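You operate a simulated robot arm through the tools that you are given. There is no shell and no other tool. Be economical: measure what you need, move in short steps, check, and stop when the job is done.

You are at the controls of a simulated two-armed robot. One attempt, no reset.

JOB
Hold the white jug on the side bench steady with one hand and put the cell from the island top left of the sink in it with the other.
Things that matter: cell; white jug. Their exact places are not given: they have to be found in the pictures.

The check looks at the end state, three seconds after you hand in, the way a careful person would. Anything else that was tipped, shoved, dropped, spilled or broken makes it a failure.

ROBOT AND FRAMES
Two 7-joint arms with two-finger parallel grippers on one trunk, on a base that drives. Base frame: it is fixed to the floor where the robot stands at the start and does not move with it; the origin is under the middle of the robot, x ahead of it, y to its left, z up; the surface under the hand at the start is at about z = 90. Lengths are in cm, angles in degrees, forces in N, time in s.
The left shoulder is at the start at [5, 16.8, 110.7], the right one opposite. With the tool pointing down near the work surface each hand reaches from about 18 to 66 cm from the robot's upright axis, wherever it stands, measured 20 degrees to its own side. Places, roughly: white jug (15x10x16 cm) [-120, 210, 100]. Payload 1.57 kg a hand.
The TCP of each hand is the grasp point between the finger pads, 3 cm short of the fingertips. In the tool frame z runs along the fingers and y along their closing line. The gripper opens to 8 cm. The fingers are 1.7 cm wide and 1.2 cm thick; the gripper's body (4 by 8.2 cm) begins 8 cm behind the TCP.
Orientation is told as [roll, pitch, yaw] about the base's x, y, z axes, in that order, counted from this pose: with the fingers straight down and closing along the base's y, the tool's x points along the base's -x, its y along +y and its z along -z.

CONTROLS
- The arms move only by the tool play_rows. It takes "left_plan", "right_plan" or both (then of equal length, played together; a hand with none holds still); each is a list of rows, each an object of numbers (a shift or turn left out is 0, a gripper value left out holds the last): "fingers": the finger opening in cm, from 0 to 8; "dx", "dy", "dz": the shift along the tool's x, y, z in cm; "wx", "wy", "wz": the turn, a rotation vector about the tool's x, y, z in degrees. In form: [{"fingers": .., "dx": .., "dy": .., "dz": .., "wx": .., "wy": .., "wz": ..}, ...]. A call has 1 to 12 rows; each row shifts and turns the commanded pose from where the row before left it, along the tool's axes as they then stand. Rows are played at 5 a second. More than 5 cm and 8.6 degrees between two rows, or a gripper value outside its range, and nothing of the call is played. Where a pose cannot be reached the arm comes as near as it can. A force on the tool above 40 N (or 10 N above the force at the start of the call, whichever is more), or a blocked arm, ends the call early, and 0.2 s more pass. The fingers move at their own pace (about 4.5 cm/s each) and stop on an object; they squeeze with about 32 N. The grip force told is the motor's: it shows also when the fingers shut on nothing. Time passes only in rows, and 0.2 s behind the last, so rows that do not move let the fingers close. It gives the time, the measured TCP pose, the force on the tool (base axes), the opening and the grip force at its end, in the units of the frame above (readings bear some noise), with the torque about the TCP (base axes, N m) and any sound that the robot's microphone picked up.
- Cameras (640 x 400 px; columns grow to the right, rows downward): "scene" is now at [12.5, 4.09, 132.71]; the picture's right is [0.43, -0.90, 0.00], its down [-0.48, -0.23, -0.85] and it looks along [0.77, 0.36, -0.53] (base axes); focal length 293 px, centre (320, 200). "left" rides on the left gripper at [7.2, 0.7, -12.2] in its tool frame; the picture's right is [-0.09, 1.00, 0.00], its down [-0.84, -0.08, -0.54] and it looks along [-0.54, -0.05, 0.84] (tool axes); focal length 238 px, centre (320, 200). "right" rides on the right gripper at [7.2, -0.7, -12.2] in its tool frame; the picture's right is [0.09, 1.00, 0.00], its down [-0.84, 0.08, -0.54] and it looks along [-0.54, 0.05, 0.84] (tool axes); focal length 238 px, centre (320, 200).
- grab_frame(camera): a new picture of that camera. The clock stands still meanwhile.
- lift_body(by): slides the trunk up (or, below 0, down) by that many cm; the arms and the scene camera ride with it, the base frame stays. It gives what a move gives, with no picture.
- drive_base(legs): drives the robot by 1 to 6 legs, each [ahead, left, turn to the left] in cm, cm and degrees, along the robot's own axes; the way and the turn of a leg run together, so that a leg with both is an arc; at most 150 cm and 180 degrees a leg. The arms and the cameras ride along, it lands a little off, and it stops where it bumps. It gives what a move gives.
- head_to(pan, tilt): turns the head with the scene camera to pan (to the left, within 80 degrees either way) and tilt (down, from -29 to 69), counted from straight ahead of the robot. It gives what a move gives.
- pixel_to_xyz(camera, pixels): for up to 12 pixels [column, row] of the newest picture of that camera ("zoom" is the newest enlarged one), the place [x, y, z] in the base frame of the surface seen there, good to about 0.3 cm, but the place of the scene camera against the robot may be out by one fixed shift of up to 1.2 cm in any direction. The clock stands still meanwhile.
- enlarge(camera, box): a new picture of the part [left, top, right, bottom] of that camera's present view, enlarged. The clock stands still meanwhile.
- close_job(): hands the job in; it is judged then, once.

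Go step by step. Measure first, check grasps and placings, and put right what went wrong. The budget is 80 turns and 62 pictures, counting those below and the enlarged ones. Unless the task says otherwise, let go and move clear before handing in, and close with one line.

The tools are called after ">>>" as name(argument=value, ...) on one line, values as JSON. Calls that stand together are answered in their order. play_rows: Moves the arms, as the interface text tells. Its arguments: {"type":"object","properties":{"left_plan":{"type":"array"},"right_plan":{"type":"array"}},"required":[]} The other tools are called the same way: lift_body (by) slides the trunk up or down; drive_base (legs) drives the base; head_to (pan, tilt) turns the head that bears the scene camera; grab_frame (camera) takes a picture; pixel_to_xyz (camera, pixels) gives the place of the surface under pixels of a picture; enlarge (camera, box) takes an enlarged picture of a part of a camera's view; close_job () hands the job in.

At the start:

```text
t: 0.0
left_tool_pos: [27.48, 30.52, 117.69]
left_tool_rot: [0.0, 0.0, 0.0]
left_force: [-0.5, 0.6, 1.0]
left_moment: [0.03, 0.0, -0.01]
left_gripper_width: 8.0
left_finger_force: 0.0
right_tool_pos: [40.98, 2.3, 112.0]
right_tool_rot: [0.1, 0.0, 0.0]
right_force: [0.0, 0.3, 0.4]
right_moment: [0.02, 0.03, -0.01]
right_gripper_width: 8.0
right_finger_force: 0.0
trunk travel left (down, up): [-27.5, 16.8]
robot x, y, heading: [0.19, -0.3, -0.1]
head pan, tilt: [25.3, 32.1]
```

scene: 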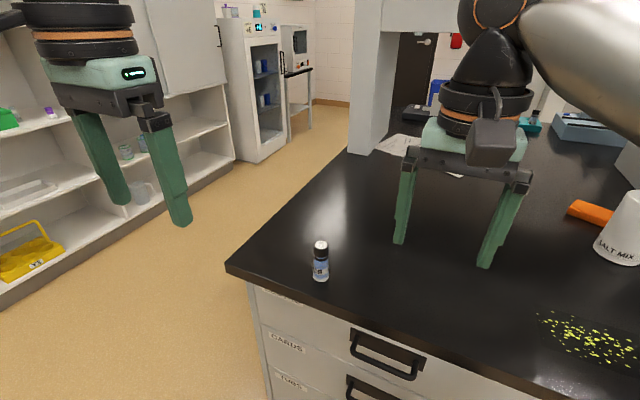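
right: 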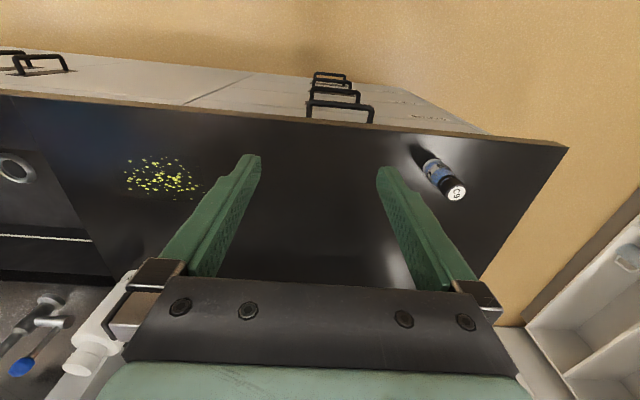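
left: 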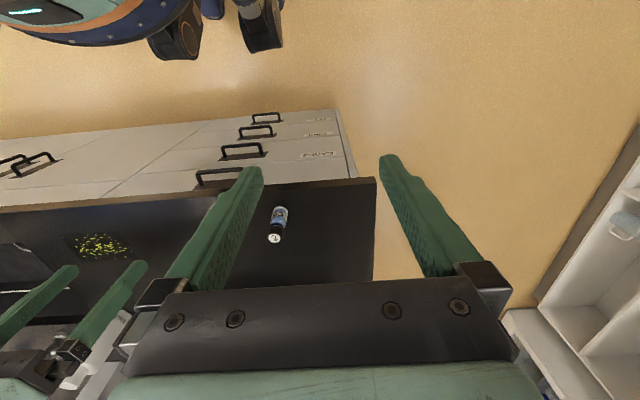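

The pictures show a small capped object at scene (320,262), which may be the cell. I'll enlarge it and measure.

>>> enlarge(camera="scene", box=[280, 225, 360, 295])

>>> pixel_to_xyz(camera="scene", pixels=[[320, 244], [321, 262], [321, 277], [300, 270], [228, 268], [350, 150], [598, 330]])

>>> pixel_to_xyz(camera="right", pixels=[[457, 194], [440, 175], [430, 162], [566, 147]])

>>> head_to(pan=-25, tilt=25)

>>> grab_frame(camera="scene")

```text
5.71 times, centred on (320, 260) of scene
```

zoom: 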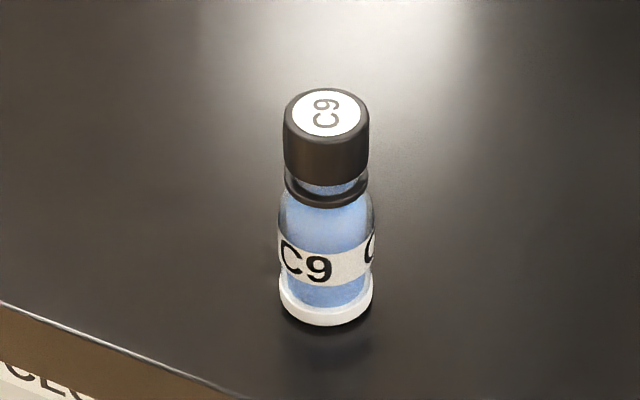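

```text
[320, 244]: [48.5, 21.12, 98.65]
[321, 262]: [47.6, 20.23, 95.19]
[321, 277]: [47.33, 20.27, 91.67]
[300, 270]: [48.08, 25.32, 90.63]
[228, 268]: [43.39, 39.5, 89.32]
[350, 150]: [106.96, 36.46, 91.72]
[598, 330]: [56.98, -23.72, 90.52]
```

```text
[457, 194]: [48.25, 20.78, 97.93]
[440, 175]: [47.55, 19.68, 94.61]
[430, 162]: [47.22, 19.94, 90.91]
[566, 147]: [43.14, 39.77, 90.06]
```

```text
t: 1.2
left_tool_pos: [27.44, 30.56, 117.62]
left_tool_rot: [0.0, 0.0, 0.0]
left_force: [-0.8, -0.8, 0.4]
left_moment: [0.0, -0.01, 0.01]
left_gripper_width: 7.99
left_finger_force: 0.0
right_tool_pos: [40.96, 2.2, 112.04]
right_tool_rot: [0.0, 0.1, 0.0]
right_force: [0.0, -1.3, -0.1]
right_moment: [0.0, 0.0, -0.01]
right_gripper_width: 8.01
right_finger_force: 0.1
trunk travel left (down, up): [-27.5, 16.8]
robot x, y, heading: [-0.06, 0.0, -0.2]
head pan, tilt: [-25.0, 25.0]
```

```text
57 pictures are left
```

scene: 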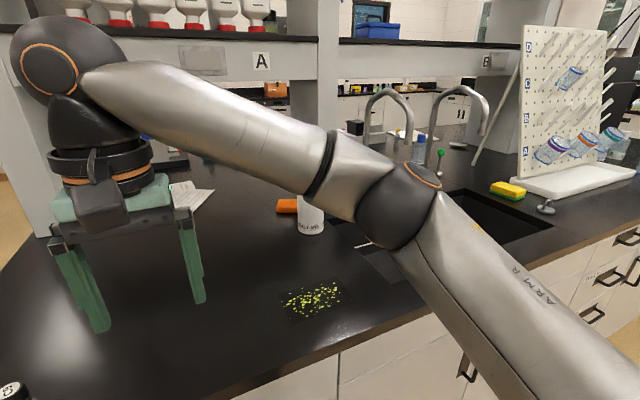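

The bottle with cap "C9" looks like a capped sample cell. I'll check the other items left of the sink before picking it.

>>> enlarge(camera="scene", box=[240, 100, 440, 260])

>>> head_to(pan=10, tilt=25)

>>> grab_frame(camera="scene")

>>> head_to(pan=80, tilt=25)

>>> grab_frame(camera="scene")

```text
2.50 times, centred on (340, 180) of scene
```

zoom: 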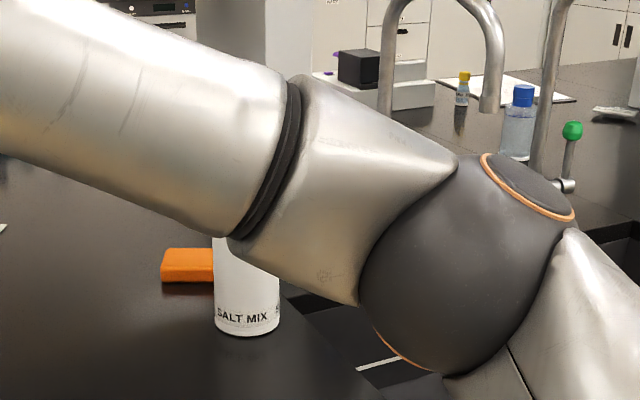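

```text
t: 2.2
left_tool_pos: [27.51, 30.62, 117.71]
left_tool_rot: [-0.1, 0.1, 0.0]
left_force: [-0.1, 0.2, -0.1]
left_moment: [0.0, -0.02, 0.0]
left_gripper_width: 7.98
left_finger_force: 0.1
right_tool_pos: [40.96, 2.36, 111.82]
right_tool_rot: [-0.1, 0.1, 0.1]
right_force: [0.3, -0.1, -0.2]
right_moment: [0.01, -0.01, -0.07]
right_gripper_width: 7.99
right_finger_force: 0.1
trunk travel left (down, up): [-27.5, 16.8]
robot x, y, heading: [0.05, 0.3, -0.1]
head pan, tilt: [10.0, 25.0]
```

```text
55 pictures are left
```

scene: 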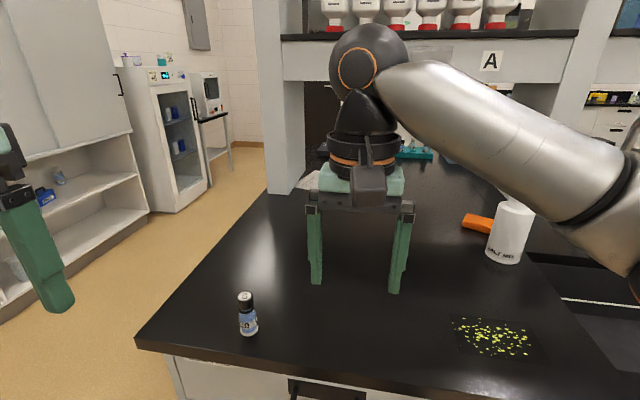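

```text
t: 3.6
left_tool_pos: [27.5, 30.54, 117.77]
left_tool_rot: [0.0, -0.1, 0.0]
left_force: [0.0, -0.6, 1.0]
left_moment: [0.01, -0.01, 0.01]
left_gripper_width: 7.99
left_finger_force: 0.1
right_tool_pos: [41.14, 2.27, 111.98]
right_tool_rot: [0.0, -0.1, 0.0]
right_force: [-0.5, -0.5, 1.3]
right_moment: [0.0, 0.01, 0.04]
right_gripper_width: 8.0
right_finger_force: 0.1
trunk travel left (down, up): [-27.5, 16.8]
robot x, y, heading: [0.11, 0.12, 0.4]
head pan, tilt: [80.0, 25.0]
```

```text
54 pictures are left
```

scene: 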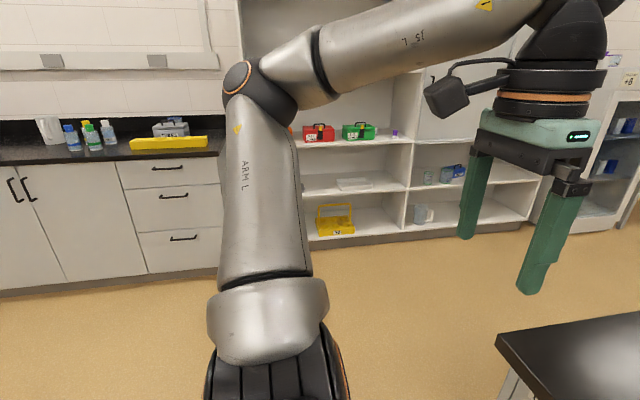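

The cell stands at about (48, 20.3) on the island, and the white jug is at scene (48,130) on the bench to the left. I'll move the right hand aside and bring the left hand over the cell.

>>> play_rows(left_plan=[{"dx": -4, "dy": -2}, {"dx": -4, "dy": -2}, {"dx": -4, "dy": -2}, {"dx": -4, "dy": -2.1}, {"dx": -4.3, "dy": -2.1}, {"dz": 4}, {}], right_plan=[{"dx": 2, "dy": -3}, {"dx": 2, "dy": -3}, {"dx": 2, "dy": -3}, {"dx": 2, "dy": -3}, {"dx": 2}, {}, {}])

>>> grab_frame(camera="left")

```text
t: 5.2
left_tool_pos: [46.12, 21.42, 112.84]
left_tool_rot: [0.0, -0.1, 0.0]
left_force: [-0.2, -0.4, -0.3]
left_moment: [-0.03, -0.04, -0.01]
left_gripper_width: 8.0
left_finger_force: 0.0
left hand out of reach, approached as far as the arm can: row 5
right_tool_pos: [30.95, -9.91, 111.96]
right_tool_rot: [-0.1, 0.0, 0.0]
right_force: [-0.3, -0.6, -0.2]
right_moment: [0.04, 0.0, 0.02]
right_gripper_width: 8.03
right_finger_force: 0.0
trunk travel left (down, up): [-27.5, 16.8]
robot x, y, heading: [-0.2, 0.1, 0.2]
head pan, tilt: [80.0, 25.0]
```

```text
53 pictures are left
```

left: 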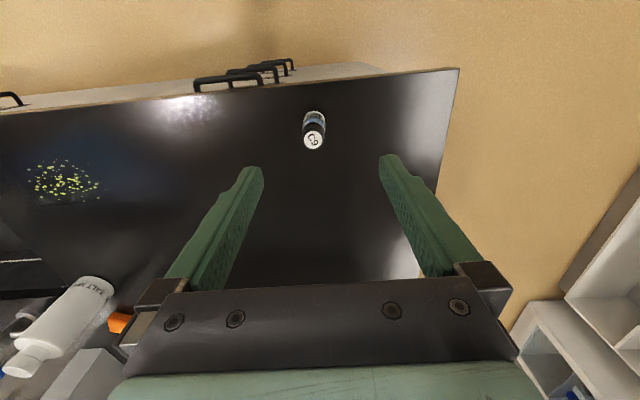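

The cell's cap is at left-camera (313,140). I'll measure it.

>>> pixel_to_xyz(camera="left", pixels=[[313, 140], [303, 141], [324, 141], [313, 132], [313, 149], [304, 122], [325, 122], [314, 114]])

```text
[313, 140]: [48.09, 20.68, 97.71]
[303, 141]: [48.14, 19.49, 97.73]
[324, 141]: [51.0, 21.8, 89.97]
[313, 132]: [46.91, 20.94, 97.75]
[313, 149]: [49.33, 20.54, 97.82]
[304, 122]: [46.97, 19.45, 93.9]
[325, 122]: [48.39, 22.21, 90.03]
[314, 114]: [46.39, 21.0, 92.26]
```

The cell's centre is (48.1, 20.6) and its top is at 97.8. I'll lower to clear height and centre over it.

>>> play_rows(left_plan=[{"dz": 4}, {"dz": 4}, {"dx": -1, "dy": -0.4, "dz": 1}, {"dx": -1, "dy": -0.4}, {}])

```text
t: 6.4
left_tool_pos: [48.3, 20.76, 103.64]
left_tool_rot: [0.0, 0.1, 0.0]
left_force: [-0.9, -0.1, 0.0]
left_moment: [0.0, -0.01, 0.0]
left_gripper_width: 8.01
left_finger_force: 0.1
right_tool_pos: [30.97, -9.89, 111.89]
right_tool_rot: [0.1, 0.0, -0.1]
right_force: [0.7, -0.1, 0.1]
right_moment: [0.0, -0.01, -0.01]
right_gripper_width: 8.01
right_finger_force: 0.1
trunk travel left (down, up): [-27.5, 16.8]
robot x, y, heading: [0.03, 0.07, -0.0]
head pan, tilt: [80.0, 25.0]
```

The hand is centred over the cell. I'll lower 8 cm and close.

>>> play_rows(left_plan=[{"dz": 3}, {"dz": 3}, {"dz": 2}, {}, {"fingers": 1}, {}, {}, {}, {}])

>>> grab_frame(camera="left")

```text
t: 8.4
left_tool_pos: [48.13, 20.76, 95.7]
left_tool_rot: [0.0, 0.0, 0.1]
left_force: [0.0, -0.5, -0.2]
left_moment: [0.02, -0.02, 0.03]
left_gripper_width: 2.82
left_finger_force: 31.5
right_tool_pos: [31.05, -9.73, 111.95]
right_tool_rot: [0.0, 0.0, -0.1]
right_force: [-0.4, 0.1, 0.5]
right_moment: [-0.02, 0.01, 0.0]
right_gripper_width: 7.99
right_finger_force: 0.0
trunk travel left (down, up): [-27.5, 16.8]
robot x, y, heading: [-0.25, -0.02, -0.2]
head pan, tilt: [80.0, 25.0]
```

```text
52 pictures are left
```

left: 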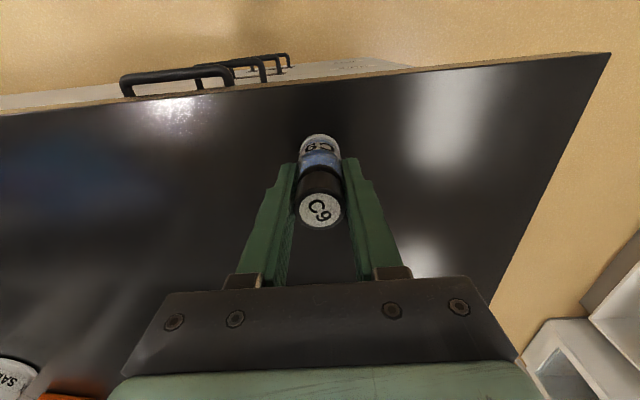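

The grip holds at 2.8 cm width. I'll lift and draw the cell back.

>>> play_rows(left_plan=[{"dz": -3}, {"dz": -4}, {"dz": -4}, {"dx": 4, "dz": -4}, {"dx": 4, "dy": 1.5, "dz": -3}, {"dx": 4, "dy": 1.5}, {"dx": 4, "dy": 1.5}, {"dx": 3, "dy": 1.5}, {}])

>>> grab_frame(camera="left")

>>> pixel_to_xyz(camera="scene", pixels=[[48, 130], [100, 150], [170, 143], [130, 160], [30, 280], [180, 265]])

>>> head_to(pan=80, tilt=60)

>>> grab_frame(camera="scene")

```text
refused: row 4 steps farther than a row can; nothing moved
```

```text
51 pictures are left
```

left: 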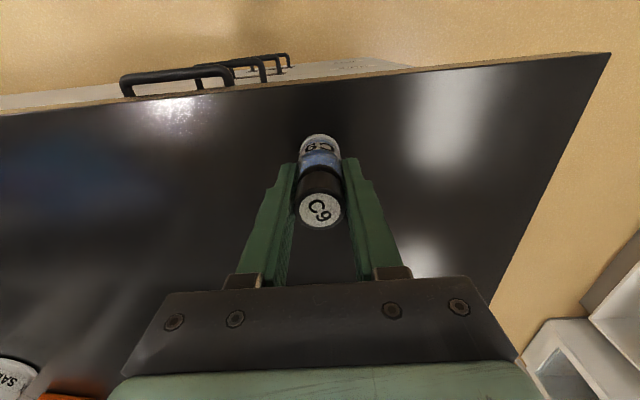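

```text
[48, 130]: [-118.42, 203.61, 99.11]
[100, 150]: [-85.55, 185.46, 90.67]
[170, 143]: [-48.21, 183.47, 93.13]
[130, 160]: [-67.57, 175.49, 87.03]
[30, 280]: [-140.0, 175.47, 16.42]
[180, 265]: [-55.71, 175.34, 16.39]
```

```text
t: 9.4
left_tool_pos: [48.29, 20.67, 95.6]
left_tool_rot: [0.0, 0.0, 0.0]
left_force: [-0.7, 0.1, -0.6]
left_moment: [0.0, 0.01, 0.03]
left_gripper_width: 2.8
left_finger_force: 31.8
right_tool_pos: [31.1, -9.75, 111.92]
right_tool_rot: [0.0, 0.0, 0.1]
right_force: [-0.2, -0.2, -0.1]
right_moment: [-0.03, -0.03, 0.0]
right_gripper_width: 7.98
right_finger_force: 0.1
trunk travel left (down, up): [-27.5, 16.8]
robot x, y, heading: [0.09, 0.2, -0.1]
head pan, tilt: [80.0, 60.0]
```

```text
50 pictures are left
```

scene: 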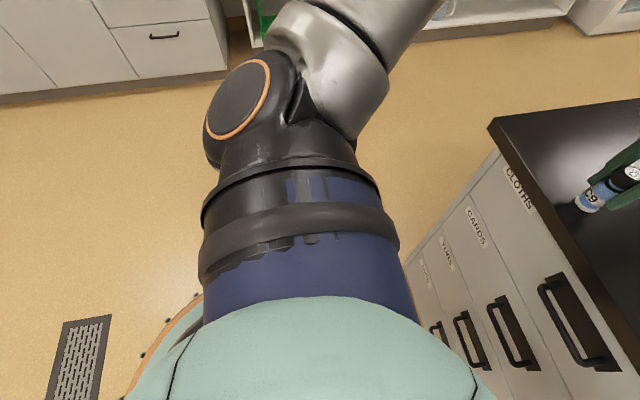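

One row was too long, so nothing moved. I'll redo the lift and retreat with shorter rows.

>>> play_rows(left_plan=[{"dz": -3}, {"dz": -4}, {"dz": -4}, {"dx": 3, "dz": -3}, {"dx": 3, "dy": 1.5, "dz": -3}, {"dx": 4, "dy": 1.5}, {"dx": 4, "dy": 1.5}, {"dx": 4, "dy": 1.5}, {}])

>>> drive_base(legs=[[-30, 0, 0]])

>>> grab_frame(camera="left")

```text
t: 11.4
left_tool_pos: [30.42, 26.86, 112.56]
left_tool_rot: [0.0, 0.0, 0.0]
left_force: [1.4, -0.2, 0.0]
left_moment: [0.02, 0.02, -0.03]
left_gripper_width: 2.8
left_finger_force: 32.5
right_tool_pos: [31.07, -9.87, 111.88]
right_tool_rot: [0.0, 0.0, -0.1]
right_force: [0.9, -0.7, -0.3]
right_moment: [-0.01, 0.02, -0.01]
right_gripper_width: 8.01
right_finger_force: 0.1
trunk travel left (down, up): [-27.5, 16.8]
robot x, y, heading: [-0.03, 0.04, -0.1]
head pan, tilt: [80.0, 60.0]
```

```text
t: 13.4
left_tool_pos: [0.72, 26.86, 112.57]
left_tool_rot: [-0.1, 0.0, -0.2]
left_force: [-0.5, 0.7, -0.5]
left_moment: [0.02, 0.0, 0.03]
left_gripper_width: 2.81
left_finger_force: 31.8
right_tool_pos: [1.39, -9.84, 112.0]
right_tool_rot: [0.0, -0.1, 0.0]
right_force: [-0.6, -0.2, -0.3]
right_moment: [0.02, -0.01, 0.04]
right_gripper_width: 8.0
right_finger_force: 0.1
trunk travel left (down, up): [-27.5, 16.8]
robot x, y, heading: [-29.95, 0.05, 0.1]
head pan, tilt: [80.0, 60.0]
```

```text
49 pictures are left
```

left: 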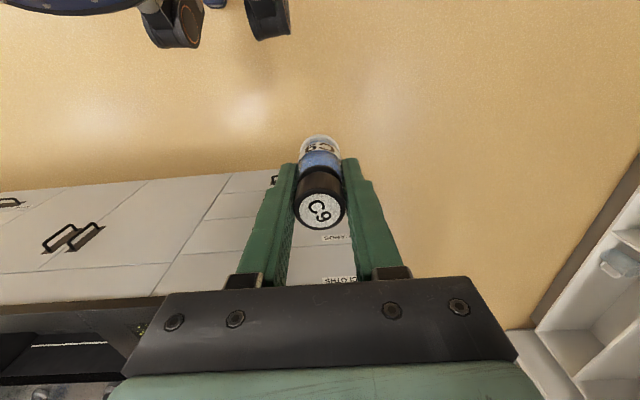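

The cell rides well. I'll turn left to face the side bench and look.

>>> drive_base(legs=[[0, 0, 90]])

>>> head_to(pan=30, tilt=25)

>>> grab_frame(camera="scene")

```text
t: 17.7
left_tool_pos: [-56.59, 30.24, 112.65]
left_tool_rot: [0.0, 0.0, 90.2]
left_force: [0.6, -0.9, -0.2]
left_moment: [0.01, 0.01, 0.01]
left_gripper_width: 2.81
left_finger_force: 32.0
right_tool_pos: [-19.91, 31.12, 111.82]
right_tool_rot: [0.1, 0.1, 90.4]
right_force: [0.0, -0.3, 0.6]
right_moment: [0.02, -0.02, -0.03]
right_gripper_width: 8.01
right_finger_force: 0.0
trunk travel left (down, up): [-27.5, 16.8]
robot x, y, heading: [-29.88, -0.09, 90.3]
head pan, tilt: [80.0, 60.0]
```

```text
t: 18.9
left_tool_pos: [-56.6, 30.2, 112.69]
left_tool_rot: [0.0, 0.0, 90.3]
left_force: [0.1, 0.1, -0.1]
left_moment: [0.02, -0.03, 0.0]
left_gripper_width: 2.81
left_finger_force: 31.6
right_tool_pos: [-20.02, 31.15, 112.03]
right_tool_rot: [-0.1, 0.0, 90.4]
right_force: [-0.5, -1.0, 0.2]
right_moment: [-0.02, -0.02, -0.01]
right_gripper_width: 8.02
right_finger_force: 0.0
trunk travel left (down, up): [-27.5, 16.8]
robot x, y, heading: [-29.63, 0.09, 90.5]
head pan, tilt: [30.0, 25.0]
```

```text
48 pictures are left
```

scene: 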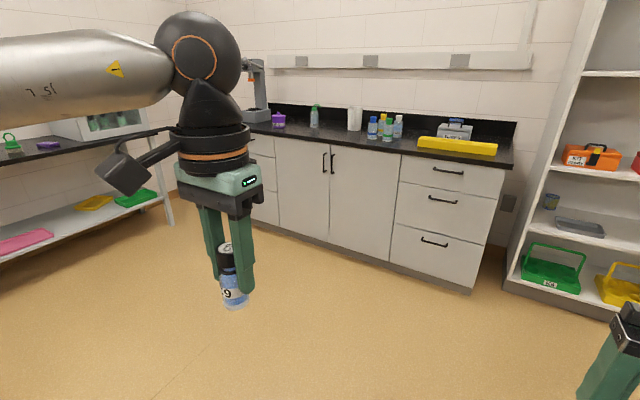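

The jug is at scene (354,118), with bottles right of it. I'll measure the jug and its neighbours.

>>> enlarge(camera="scene", box=[290, 90, 430, 178])

>>> pixel_to_xyz(camera="zoom", pixels=[[295, 120], [260, 130], [325, 130], [295, 180], [110, 140], [380, 190], [430, 170], [445, 200], [495, 160], [295, 230]])

>>> drive_base(legs=[[70, 89, 0]])

>>> head_to(pan=0, tilt=20)

>>> grab_frame(camera="scene")

```text
4.55 times, centred on (360, 134) of scene
```

zoom: 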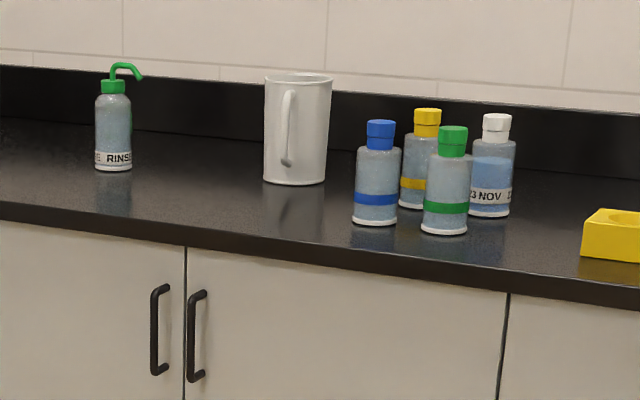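

```text
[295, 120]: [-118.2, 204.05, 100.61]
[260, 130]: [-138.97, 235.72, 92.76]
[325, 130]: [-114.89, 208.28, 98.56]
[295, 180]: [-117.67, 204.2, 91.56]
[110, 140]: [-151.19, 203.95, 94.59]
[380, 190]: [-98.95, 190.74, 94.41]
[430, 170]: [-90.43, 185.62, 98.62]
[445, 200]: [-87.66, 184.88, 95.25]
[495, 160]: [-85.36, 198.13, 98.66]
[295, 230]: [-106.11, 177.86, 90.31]
```

```text
t: 26.9
left_tool_pos: [-143.67, 101.2, 112.64]
left_tool_rot: [0.0, 0.0, 89.3]
left_force: [1.4, 0.6, 0.0]
left_moment: [-0.03, 0.0, 0.0]
left_gripper_width: 2.8
left_finger_force: 31.9
right_tool_pos: [-107.07, 101.26, 111.96]
right_tool_rot: [0.0, 0.0, 89.2]
right_force: [0.7, 0.8, -0.9]
right_moment: [0.0, 0.01, 0.02]
right_gripper_width: 7.99
right_finger_force: 0.1
trunk travel left (down, up): [-27.5, 16.8]
robot x, y, heading: [-117.5, 70.57, 89.4]
head pan, tilt: [30.0, 25.0]
```

```text
t: 27.9
left_tool_pos: [-143.87, 101.04, 112.68]
left_tool_rot: [0.0, 0.1, 89.2]
left_force: [-0.7, -1.4, -0.5]
left_moment: [-0.01, 0.02, 0.0]
left_gripper_width: 2.85
left_finger_force: 32.2
right_tool_pos: [-107.07, 101.39, 111.91]
right_tool_rot: [0.0, 0.0, 89.3]
right_force: [-0.6, -0.1, -0.1]
right_moment: [-0.02, -0.02, -0.02]
right_gripper_width: 7.99
right_finger_force: 0.0
trunk travel left (down, up): [-27.5, 16.8]
robot x, y, heading: [-116.98, 70.22, 89.4]
head pan, tilt: [0.0, 20.0]
```

```text
46 pictures are left
```

scene: 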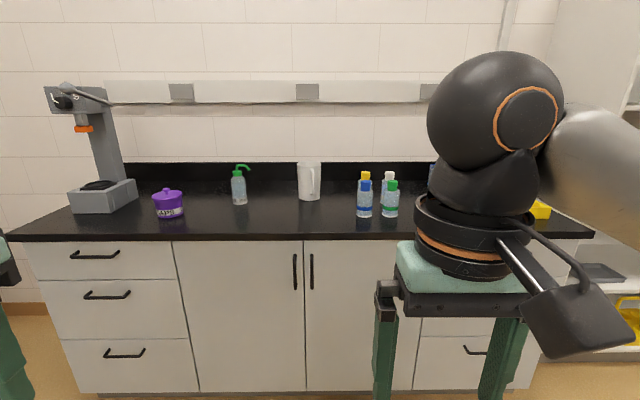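

The jug is ahead with its handle toward me and to the right. I'll take a left-hand picture to measure my base extent before driving closer.

>>> grab_frame(camera="left")

>>> pixel_to_xyz(camera="left", pixels=[[265, 30], [180, 40], [80, 12], [185, 20], [130, 8], [265, 12]])

>>> enlarge(camera="scene", box=[230, 140, 410, 250])

>>> pixel_to_xyz(camera="scene", pixels=[[302, 180], [300, 198], [313, 180], [316, 180], [319, 180], [309, 163], [240, 190], [365, 200], [305, 238], [305, 260], [305, 225]])

```text
45 pictures are left
```

left: 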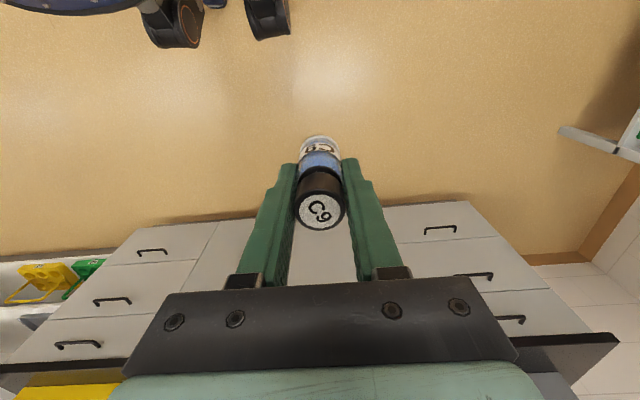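

```text
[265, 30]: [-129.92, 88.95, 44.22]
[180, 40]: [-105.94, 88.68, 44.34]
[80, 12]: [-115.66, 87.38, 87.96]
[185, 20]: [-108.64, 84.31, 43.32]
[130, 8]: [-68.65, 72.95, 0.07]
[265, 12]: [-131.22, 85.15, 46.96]
```

```text
3.56 times, centred on (320, 195) of scene
```

zoom: 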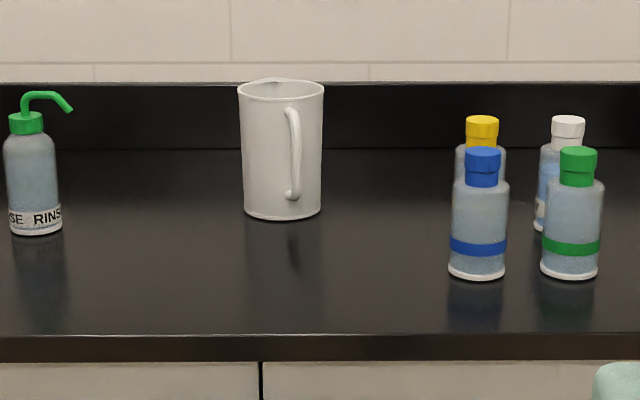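

```text
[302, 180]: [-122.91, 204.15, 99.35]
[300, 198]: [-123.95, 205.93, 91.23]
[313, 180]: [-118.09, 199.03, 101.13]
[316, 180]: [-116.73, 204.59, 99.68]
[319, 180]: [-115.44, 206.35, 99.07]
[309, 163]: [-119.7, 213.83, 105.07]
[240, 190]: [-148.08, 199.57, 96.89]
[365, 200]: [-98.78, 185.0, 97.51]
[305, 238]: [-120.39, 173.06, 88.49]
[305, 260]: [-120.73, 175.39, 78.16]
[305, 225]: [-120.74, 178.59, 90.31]
```

The jug centre is about (-120, 209), its handle at about (-118, 199) pointing at me, and its rim at about 105.5. I'll look down to see how far the base extends forward.

>>> head_to(pan=-30, tilt=69)

>>> grab_frame(camera="scene")

```text
t: 29.1
left_tool_pos: [-143.7, 101.09, 112.61]
left_tool_rot: [-0.1, -0.1, 89.3]
left_force: [-0.8, -0.1, -0.6]
left_moment: [-0.03, 0.0, 0.01]
left_gripper_width: 2.8
left_finger_force: 32.0
right_tool_pos: [-107.1, 101.27, 111.83]
right_tool_rot: [0.0, 0.0, 89.3]
right_force: [-0.1, -1.0, 0.9]
right_moment: [-0.01, 0.04, 0.0]
right_gripper_width: 7.98
right_finger_force: 0.0
trunk travel left (down, up): [-27.5, 16.8]
robot x, y, heading: [-117.64, 70.4, 89.2]
head pan, tilt: [-30.0, 68.8]
```

```text
43 pictures are left
```

scene: 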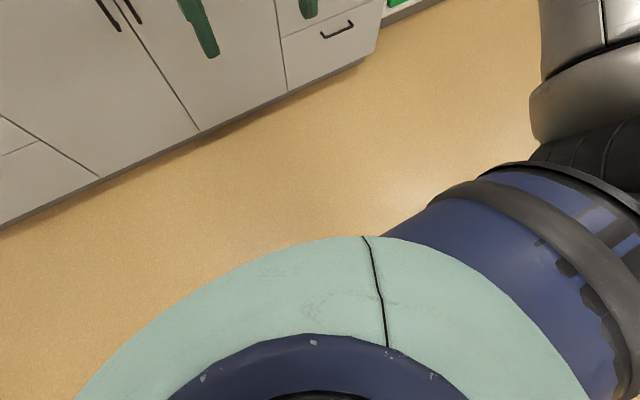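

The shoulder ring hides the base here. I'll measure its front edge and the first floor visible beyond it.

>>> pixel_to_xyz(camera="scene", pixels=[[362, 240], [345, 228], [250, 260], [230, 245], [330, 330], [198, 130]])

```text
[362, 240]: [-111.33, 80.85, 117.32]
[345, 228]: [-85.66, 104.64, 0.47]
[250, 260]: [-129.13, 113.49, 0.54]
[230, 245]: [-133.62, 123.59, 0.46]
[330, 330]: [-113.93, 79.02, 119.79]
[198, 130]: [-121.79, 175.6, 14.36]
```

Nothing of the base shows beyond about 20 cm ahead of its axis, so I can stand at about y = 147. I'll raise the trunk and drive up.

>>> lift_body(by=12)

>>> drive_base(legs=[[60, 0, 0.7]])

>>> drive_base(legs=[[15, 0, 0]])

>>> head_to(pan=0, tilt=35)

>>> grab_frame(camera="scene")

```text
t: 30.6
left_tool_pos: [-143.82, 101.17, 124.56]
left_tool_rot: [0.0, 0.0, 89.2]
left_force: [-0.6, 0.3, -0.6]
left_moment: [0.01, 0.0, -0.01]
left_gripper_width: 2.83
left_finger_force: 32.0
right_tool_pos: [-107.07, 101.34, 123.89]
right_tool_rot: [-0.1, 0.0, 89.3]
right_force: [-0.8, -0.1, 0.4]
right_moment: [-0.02, 0.0, -0.02]
right_gripper_width: 7.99
right_finger_force: 0.1
trunk travel left (down, up): [-39.5, 4.8]
robot x, y, heading: [-117.48, 70.42, 89.1]
head pan, tilt: [-30.0, 68.8]
```

```text
t: 34.0
left_tool_pos: [-143.68, 161.23, 124.66]
left_tool_rot: [0.0, 0.0, 89.9]
left_force: [0.8, -0.1, -0.4]
left_moment: [0.01, 0.0, -0.01]
left_gripper_width: 2.81
left_finger_force: 32.2
right_tool_pos: [-107.04, 161.68, 123.95]
right_tool_rot: [0.0, -0.1, 89.9]
right_force: [-0.1, 0.4, 0.2]
right_moment: [-0.01, 0.03, 0.01]
right_gripper_width: 8.01
right_finger_force: 0.2
trunk travel left (down, up): [-39.5, 4.8]
robot x, y, heading: [-116.5, 130.6, 90.3]
head pan, tilt: [-30.0, 68.8]
```

```text
t: 35.3
left_tool_pos: [-143.67, 175.81, 124.65]
left_tool_rot: [0.0, 0.0, 90.1]
left_force: [-0.5, 0.2, -0.2]
left_moment: [-0.06, 0.04, -0.01]
left_gripper_width: 2.83
left_finger_force: 31.5
right_tool_pos: [-107.04, 176.44, 123.84]
right_tool_rot: [-0.1, 0.0, 90.0]
right_force: [0.7, 0.4, 0.2]
right_moment: [0.01, 0.0, -0.03]
right_gripper_width: 8.01
right_finger_force: 0.1
trunk travel left (down, up): [-39.5, 4.8]
robot x, y, heading: [-116.6, 145.33, 90.2]
head pan, tilt: [-30.0, 68.8]
```

```text
t: 36.3
left_tool_pos: [-143.71, 175.64, 124.69]
left_tool_rot: [0.0, 0.0, 90.0]
left_force: [0.0, 0.1, -0.5]
left_moment: [0.0, -0.05, 0.0]
left_gripper_width: 2.79
left_finger_force: 32.2
right_tool_pos: [-107.01, 176.35, 123.85]
right_tool_rot: [0.0, 0.0, 89.9]
right_force: [0.0, 1.2, 0.1]
right_moment: [0.02, 0.01, 0.01]
right_gripper_width: 8.04
right_finger_force: 0.1
trunk travel left (down, up): [-39.5, 4.8]
robot x, y, heading: [-116.93, 145.66, 89.9]
head pan, tilt: [0.0, 35.0]
```

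```text
42 pictures are left
```

scene: 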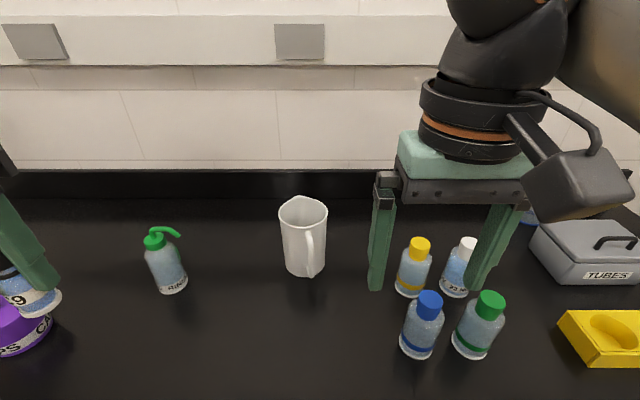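

I'm parked at y ≈ 145.5 and the jug is in clear view. I'll measure its rim and handle.

>>> enlarge(camera="scene", box=[255, 185, 355, 285])

>>> pixel_to_xyz(camera="scene", pixels=[[280, 213], [303, 198], [327, 211], [301, 226], [309, 236], [311, 255], [312, 272], [303, 215], [291, 250], [315, 232], [304, 255], [306, 232]])

>>> grab_frame(camera="right")

```text
4.00 times, centred on (305, 235) of scene
```

zoom: 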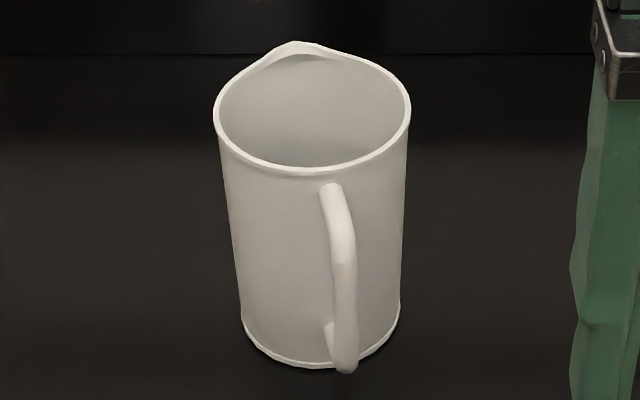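

```text
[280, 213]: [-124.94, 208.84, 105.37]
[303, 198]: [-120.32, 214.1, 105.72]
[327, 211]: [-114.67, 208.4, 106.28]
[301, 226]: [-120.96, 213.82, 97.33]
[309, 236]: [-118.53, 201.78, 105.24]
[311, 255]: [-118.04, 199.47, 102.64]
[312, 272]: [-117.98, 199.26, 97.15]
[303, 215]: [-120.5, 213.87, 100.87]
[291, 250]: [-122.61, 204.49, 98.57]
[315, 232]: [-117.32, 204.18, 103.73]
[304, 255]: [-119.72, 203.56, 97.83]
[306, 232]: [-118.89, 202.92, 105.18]
```

```text
40 pictures are left
```

right: 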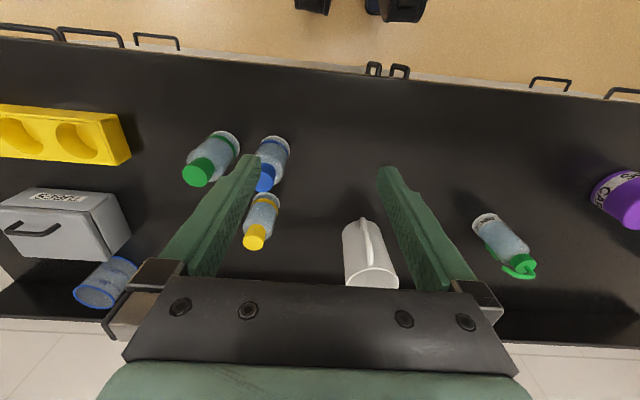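

The jug's rim centre is (-119.9, 208.8, 105.7) and its handle post is near (-118, 199.9), z 97–102. I'll bring the right hand in front and tilt it 45° forward, with an 11° yaw to match the handle.

>>> play_rows(right_plan=[{"dx": -4, "dy": 2.8}, {"dx": -4, "dy": 3}, {"dx": -4, "dy": 3}, {"wz": -5.5}, {"wz": -5.5}, {"wy": -7.5}, {"wy": -7.5}, {"wy": -7.5}, {"wy": -7.5}, {"wy": -7.5}, {"wy": -7.5}, {}])

>>> grab_frame(camera="right")

>>> grab_frame(camera="scene")

```text
t: 38.9
left_tool_pos: [-143.71, 175.77, 124.69]
left_tool_rot: [0.0, -0.1, 90.0]
left_force: [-0.7, 0.5, -0.5]
left_moment: [0.01, 0.01, 0.0]
left_gripper_width: 2.81
left_finger_force: 31.9
right_tool_pos: [-115.92, 188.3, 123.96]
right_tool_rot: [0.1, -45.1, 101.1]
right_force: [-0.1, -0.5, 0.0]
right_moment: [-0.01, -0.02, 0.02]
right_gripper_width: 7.98
right_finger_force: 0.1
trunk travel left (down, up): [-39.5, 4.8]
robot x, y, heading: [-117.01, 145.25, 90.2]
head pan, tilt: [0.0, 35.0]
```

```text
39 pictures are left
```

right: 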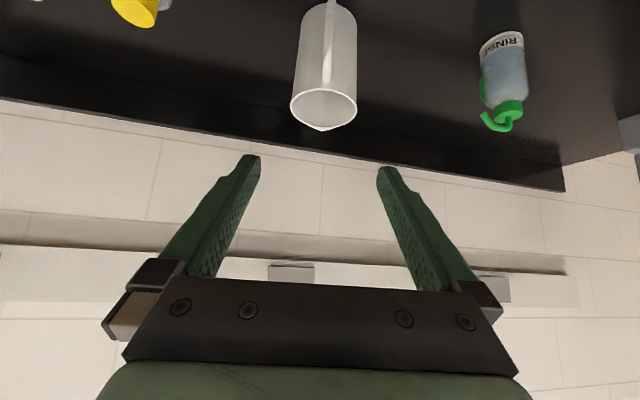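

```text
38 pictures are left
```

scene: 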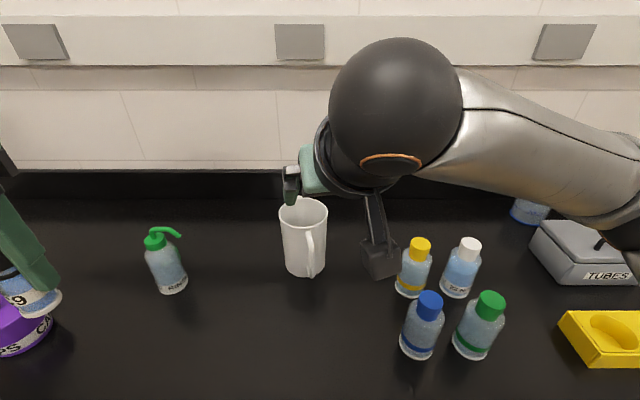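

The hand is tilted as planned. I'll measure the handle from the right camera, at (328,40) and the rim around (323,110).

>>> pixel_to_xyz(camera="right", pixels=[[291, 108], [356, 108], [323, 89], [320, 129], [329, 20], [328, 50], [326, 75], [329, 5], [323, 40], [333, 40]])

>>> enlarge(camera="right", box=[270, 0, 380, 140])

```text
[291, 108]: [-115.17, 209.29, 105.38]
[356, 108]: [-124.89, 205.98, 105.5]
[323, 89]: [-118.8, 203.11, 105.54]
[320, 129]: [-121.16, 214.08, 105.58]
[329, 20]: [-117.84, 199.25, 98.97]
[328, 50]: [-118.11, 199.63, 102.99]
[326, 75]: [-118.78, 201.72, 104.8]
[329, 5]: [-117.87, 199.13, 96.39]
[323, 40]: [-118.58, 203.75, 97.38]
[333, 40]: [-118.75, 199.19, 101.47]
```

```text
2.86 times, centred on (325, 70) of right
```

zoom: 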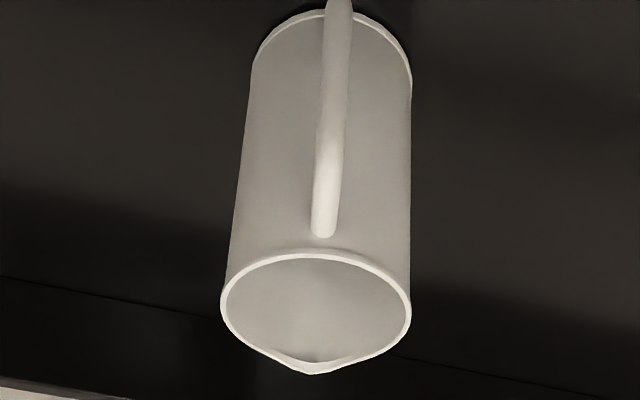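

Readings from both cameras agree. I'll lower to 12 cm short of the handle along the approach line.

>>> play_rows(right_plan=[{"dx": 2.24, "dz": 3.42}, {"dx": 2.24, "dz": 3.42}, {"dx": 2.24, "dz": 3.42}, {"dx": 2.24, "dz": 3.42}, {}])

>>> grab_frame(camera="right")

>>> grab_frame(camera="scene")

```text
t: 40.1
left_tool_pos: [-143.64, 175.77, 124.66]
left_tool_rot: [0.0, -0.1, 90.0]
left_force: [-0.4, 0.7, -1.9]
left_moment: [0.03, 0.02, 0.0]
left_gripper_width: 2.8
left_finger_force: 31.9
right_tool_pos: [-116.59, 191.58, 107.87]
right_tool_rot: [0.0, -45.0, 101.0]
right_force: [0.0, -0.1, 0.4]
right_moment: [0.01, 0.01, 0.0]
right_gripper_width: 8.02
right_finger_force: 0.1
trunk travel left (down, up): [-39.5, 4.8]
robot x, y, heading: [-116.61, 145.75, 90.1]
head pan, tilt: [0.0, 35.0]
```

```text
36 pictures are left
```

right: 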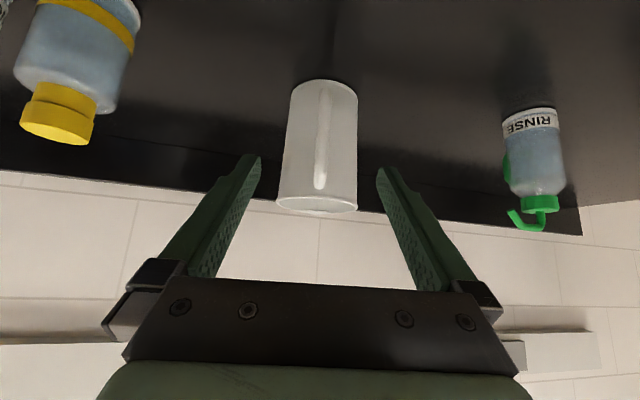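

```text
35 pictures are left
```

scene: 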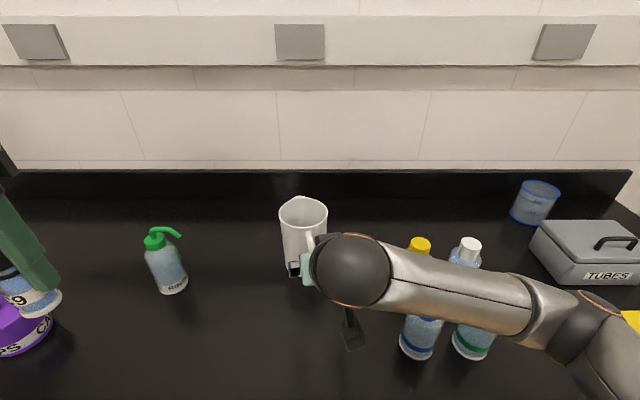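

The handle is centred between the fingers. Before going lower I'll check the forearm's height over the bottles.

>>> pixel_to_xyz(camera="scene", pixels=[[400, 308], [440, 285], [440, 315], [500, 295], [500, 325], [540, 345], [570, 330], [352, 335], [420, 243], [425, 335], [480, 340], [610, 350]])

```text
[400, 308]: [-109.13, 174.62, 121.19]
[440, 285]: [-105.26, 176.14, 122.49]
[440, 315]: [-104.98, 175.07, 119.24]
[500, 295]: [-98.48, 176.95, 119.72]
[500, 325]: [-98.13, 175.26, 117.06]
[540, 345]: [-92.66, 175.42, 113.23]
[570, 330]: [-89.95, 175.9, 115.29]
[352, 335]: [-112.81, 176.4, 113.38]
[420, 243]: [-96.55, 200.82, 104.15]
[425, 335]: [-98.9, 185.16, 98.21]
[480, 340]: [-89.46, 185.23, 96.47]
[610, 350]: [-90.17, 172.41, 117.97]
```

The forearm's underside is at about 110 over bottles that reach about 104, so going down 8 cm at 45° could hit them. I'll raise the trunk, use a 30° tilt and grip the handle higher.

>>> lift_body(by=4.7)

>>> play_rows(right_plan=[{"wy": 7.5}, {"wy": 7.5}, {"dx": -1.04, "dz": 2}, {"dx": -1.04, "dz": 2}, {}])

>>> grab_frame(camera="scene")

>>> grab_frame(camera="right")

```text
t: 41.0
left_tool_pos: [-143.69, 175.78, 129.37]
left_tool_rot: [-0.1, 0.0, 90.0]
left_force: [-0.3, 0.2, -0.1]
left_moment: [0.03, 0.0, -0.04]
left_gripper_width: 2.8
left_finger_force: 31.9
right_tool_pos: [-116.54, 191.6, 112.58]
right_tool_rot: [0.0, -45.0, 100.9]
right_force: [-0.1, 0.7, 0.4]
right_moment: [-0.01, 0.01, -0.01]
right_gripper_width: 7.99
right_finger_force: 0.1
trunk travel left (down, up): [-44.2, 0.1]
robot x, y, heading: [-116.58, 145.49, 90.0]
head pan, tilt: [0.0, 35.0]
```

```text
t: 42.2
left_tool_pos: [-143.73, 175.77, 129.34]
left_tool_rot: [0.0, 0.0, 89.9]
left_force: [0.7, 0.3, -0.3]
left_moment: [-0.02, -0.04, 0.02]
left_gripper_width: 2.83
left_finger_force: 32.1
right_tool_pos: [-117.42, 195.29, 110.05]
right_tool_rot: [-0.1, -30.0, 101.0]
right_force: [0.0, -0.6, -0.4]
right_moment: [0.0, 0.02, -0.02]
right_gripper_width: 7.99
right_finger_force: 0.1
trunk travel left (down, up): [-44.2, 0.1]
robot x, y, heading: [-117.16, 145.16, 89.9]
head pan, tilt: [0.0, 35.0]
```

```text
34 pictures are left
```

scene: 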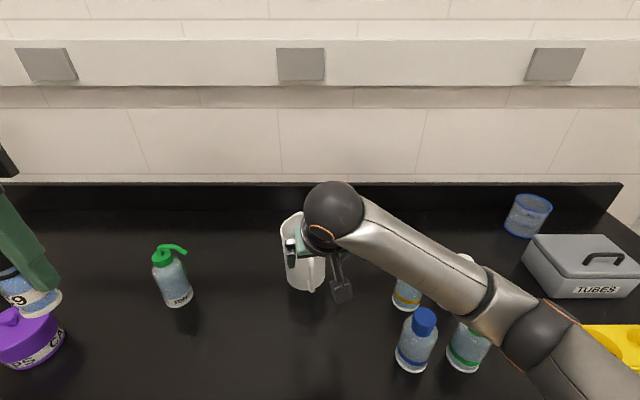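

```text
33 pictures are left
```

right: 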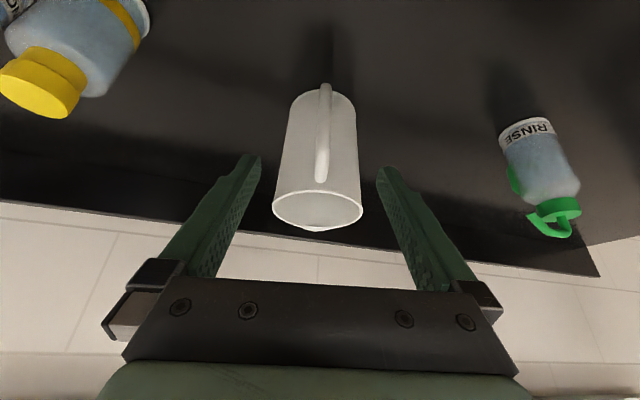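

>>> pixel_to_xyz(camera="scene", pixels=[[400, 262], [430, 285], [470, 312], [490, 300], [500, 338], [535, 330], [540, 360], [420, 320], [334, 200], [580, 380]])

```text
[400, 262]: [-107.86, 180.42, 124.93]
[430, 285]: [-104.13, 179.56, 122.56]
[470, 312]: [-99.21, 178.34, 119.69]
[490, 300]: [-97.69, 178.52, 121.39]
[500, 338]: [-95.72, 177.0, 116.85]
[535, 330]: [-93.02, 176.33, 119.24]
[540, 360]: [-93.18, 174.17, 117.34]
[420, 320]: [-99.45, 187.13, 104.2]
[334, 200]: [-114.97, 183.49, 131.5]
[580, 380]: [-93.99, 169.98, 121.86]
```

The forearm would pass only about 1–2 cm over the blue bottle. I'll raise the right hand and shift the base left, so the right elbow stays clear of the bottles.

>>> play_rows(right_plan=[{"dz": -4}, {"dz": -4}, {}])

>>> drive_base(legs=[[0, 12, 0]])

>>> drive_base(legs=[[3, 0, 0]])

```text
t: 43.0
left_tool_pos: [-143.66, 175.75, 129.41]
left_tool_rot: [0.0, -0.1, 90.1]
left_force: [1.0, -0.8, -0.8]
left_moment: [-0.03, -0.01, 0.01]
left_gripper_width: 2.79
left_finger_force: 31.3
right_tool_pos: [-116.54, 191.37, 117.14]
right_tool_rot: [0.1, -29.9, 101.1]
right_force: [-0.4, 0.8, 0.0]
right_moment: [-0.04, -0.03, -0.02]
right_gripper_width: 8.01
right_finger_force: 0.1
trunk travel left (down, up): [-44.2, 0.1]
robot x, y, heading: [-116.41, 145.37, 90.0]
head pan, tilt: [0.0, 35.0]
```

```text
t: 44.7
left_tool_pos: [-155.5, 175.83, 129.39]
left_tool_rot: [0.0, 0.0, 90.0]
left_force: [-0.4, -0.3, 0.2]
left_moment: [0.01, -0.02, -0.01]
left_gripper_width: 2.79
left_finger_force: 31.8
right_tool_pos: [-128.31, 191.32, 117.2]
right_tool_rot: [-0.1, -30.0, 101.0]
right_force: [0.2, 0.6, -0.7]
right_moment: [0.0, -0.02, -0.01]
right_gripper_width: 8.01
right_finger_force: 0.0
trunk travel left (down, up): [-44.2, 0.1]
robot x, y, heading: [-128.49, 144.88, 89.9]
head pan, tilt: [0.0, 35.0]
```

```text
t: 45.7
left_tool_pos: [-155.51, 177.61, 129.31]
left_tool_rot: [0.0, 0.0, 90.1]
left_force: [-0.1, -0.1, 0.3]
left_moment: [0.02, -0.01, 0.05]
left_gripper_width: 2.82
left_finger_force: 31.9
right_tool_pos: [-128.18, 193.41, 117.31]
right_tool_rot: [-0.1, -30.0, 101.0]
right_force: [-0.3, -0.4, 0.3]
right_moment: [0.02, 0.02, 0.05]
right_gripper_width: 8.02
right_finger_force: 0.1
trunk travel left (down, up): [-44.2, 0.1]
robot x, y, heading: [-128.97, 147.55, 90.1]
head pan, tilt: [0.0, 35.0]
stopped in leg 1: the robot was blocked; the commanded pose is now the measured one
```

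The base touched the bench front at y ≈ 147.5, so that's the limit. I'll back off 1 cm and return the right hand to its pre-grasp pose.

>>> drive_base(legs=[[-1, 0, 0]])

>>> play_rows(right_plan=[{"dy": -3.7}, {"dy": -3.7}, {"dy": -3.7}, {"dx": 1.4, "dz": 2.5}, {"dx": 1.4, "dz": 4}, {}])

>>> grab_frame(camera="scene")

>>> grab_frame(camera="right")

```text
t: 46.4
left_tool_pos: [-155.38, 176.8, 129.27]
left_tool_rot: [0.1, 0.1, 90.0]
left_force: [0.8, -0.5, 0.2]
left_moment: [0.02, -0.02, -0.04]
left_gripper_width: 2.85
left_finger_force: 31.9
right_tool_pos: [-128.25, 192.42, 117.34]
right_tool_rot: [0.0, -29.9, 100.9]
right_force: [-0.1, -0.4, -1.2]
right_moment: [0.01, 0.05, 0.01]
right_gripper_width: 7.98
right_finger_force: 0.0
trunk travel left (down, up): [-44.2, 0.1]
robot x, y, heading: [-128.47, 146.76, 90.1]
head pan, tilt: [0.0, 35.0]
```

```text
t: 47.8
left_tool_pos: [-155.53, 176.75, 129.21]
left_tool_rot: [-0.1, 0.1, 90.0]
left_force: [-0.8, 0.4, -0.9]
left_moment: [0.03, 0.02, 0.0]
left_gripper_width: 2.79
left_finger_force: 32.1
right_tool_pos: [-117.46, 195.21, 110.19]
right_tool_rot: [-0.1, -29.8, 101.0]
right_force: [-0.1, -0.3, 0.1]
right_moment: [-0.01, 0.0, -0.03]
right_gripper_width: 8.02
right_finger_force: 0.0
trunk travel left (down, up): [-44.2, 0.1]
robot x, y, heading: [-128.61, 146.22, 90.1]
head pan, tilt: [0.0, 35.0]
```

```text
32 pictures are left
```

scene: 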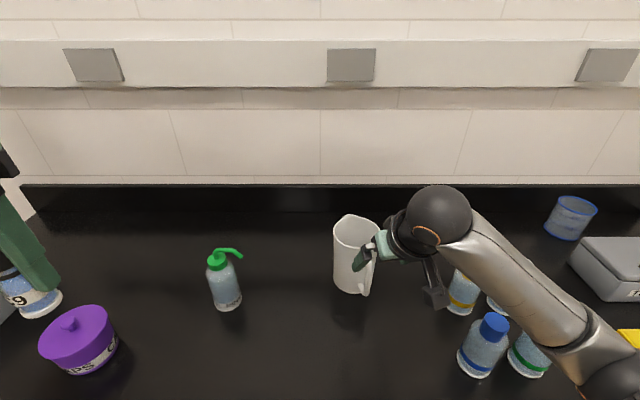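

```text
31 pictures are left
```

right: 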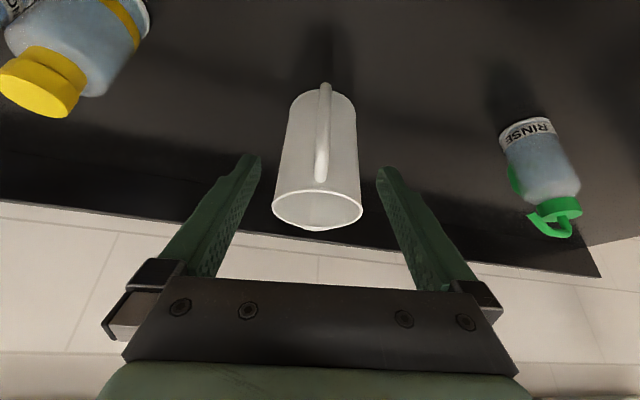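

>>> pixel_to_xyz(camera="scene", pixels=[[490, 265], [475, 280], [520, 300], [510, 320], [550, 310], [545, 345], [600, 330], [565, 360], [610, 370], [495, 323], [435, 290]])

```text
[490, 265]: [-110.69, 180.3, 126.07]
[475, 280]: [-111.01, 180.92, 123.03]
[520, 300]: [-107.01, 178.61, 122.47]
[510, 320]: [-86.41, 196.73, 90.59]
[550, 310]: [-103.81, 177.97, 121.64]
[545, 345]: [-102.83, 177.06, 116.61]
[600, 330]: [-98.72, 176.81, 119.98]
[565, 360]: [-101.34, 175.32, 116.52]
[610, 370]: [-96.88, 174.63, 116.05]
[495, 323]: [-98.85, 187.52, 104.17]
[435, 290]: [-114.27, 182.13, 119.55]
```

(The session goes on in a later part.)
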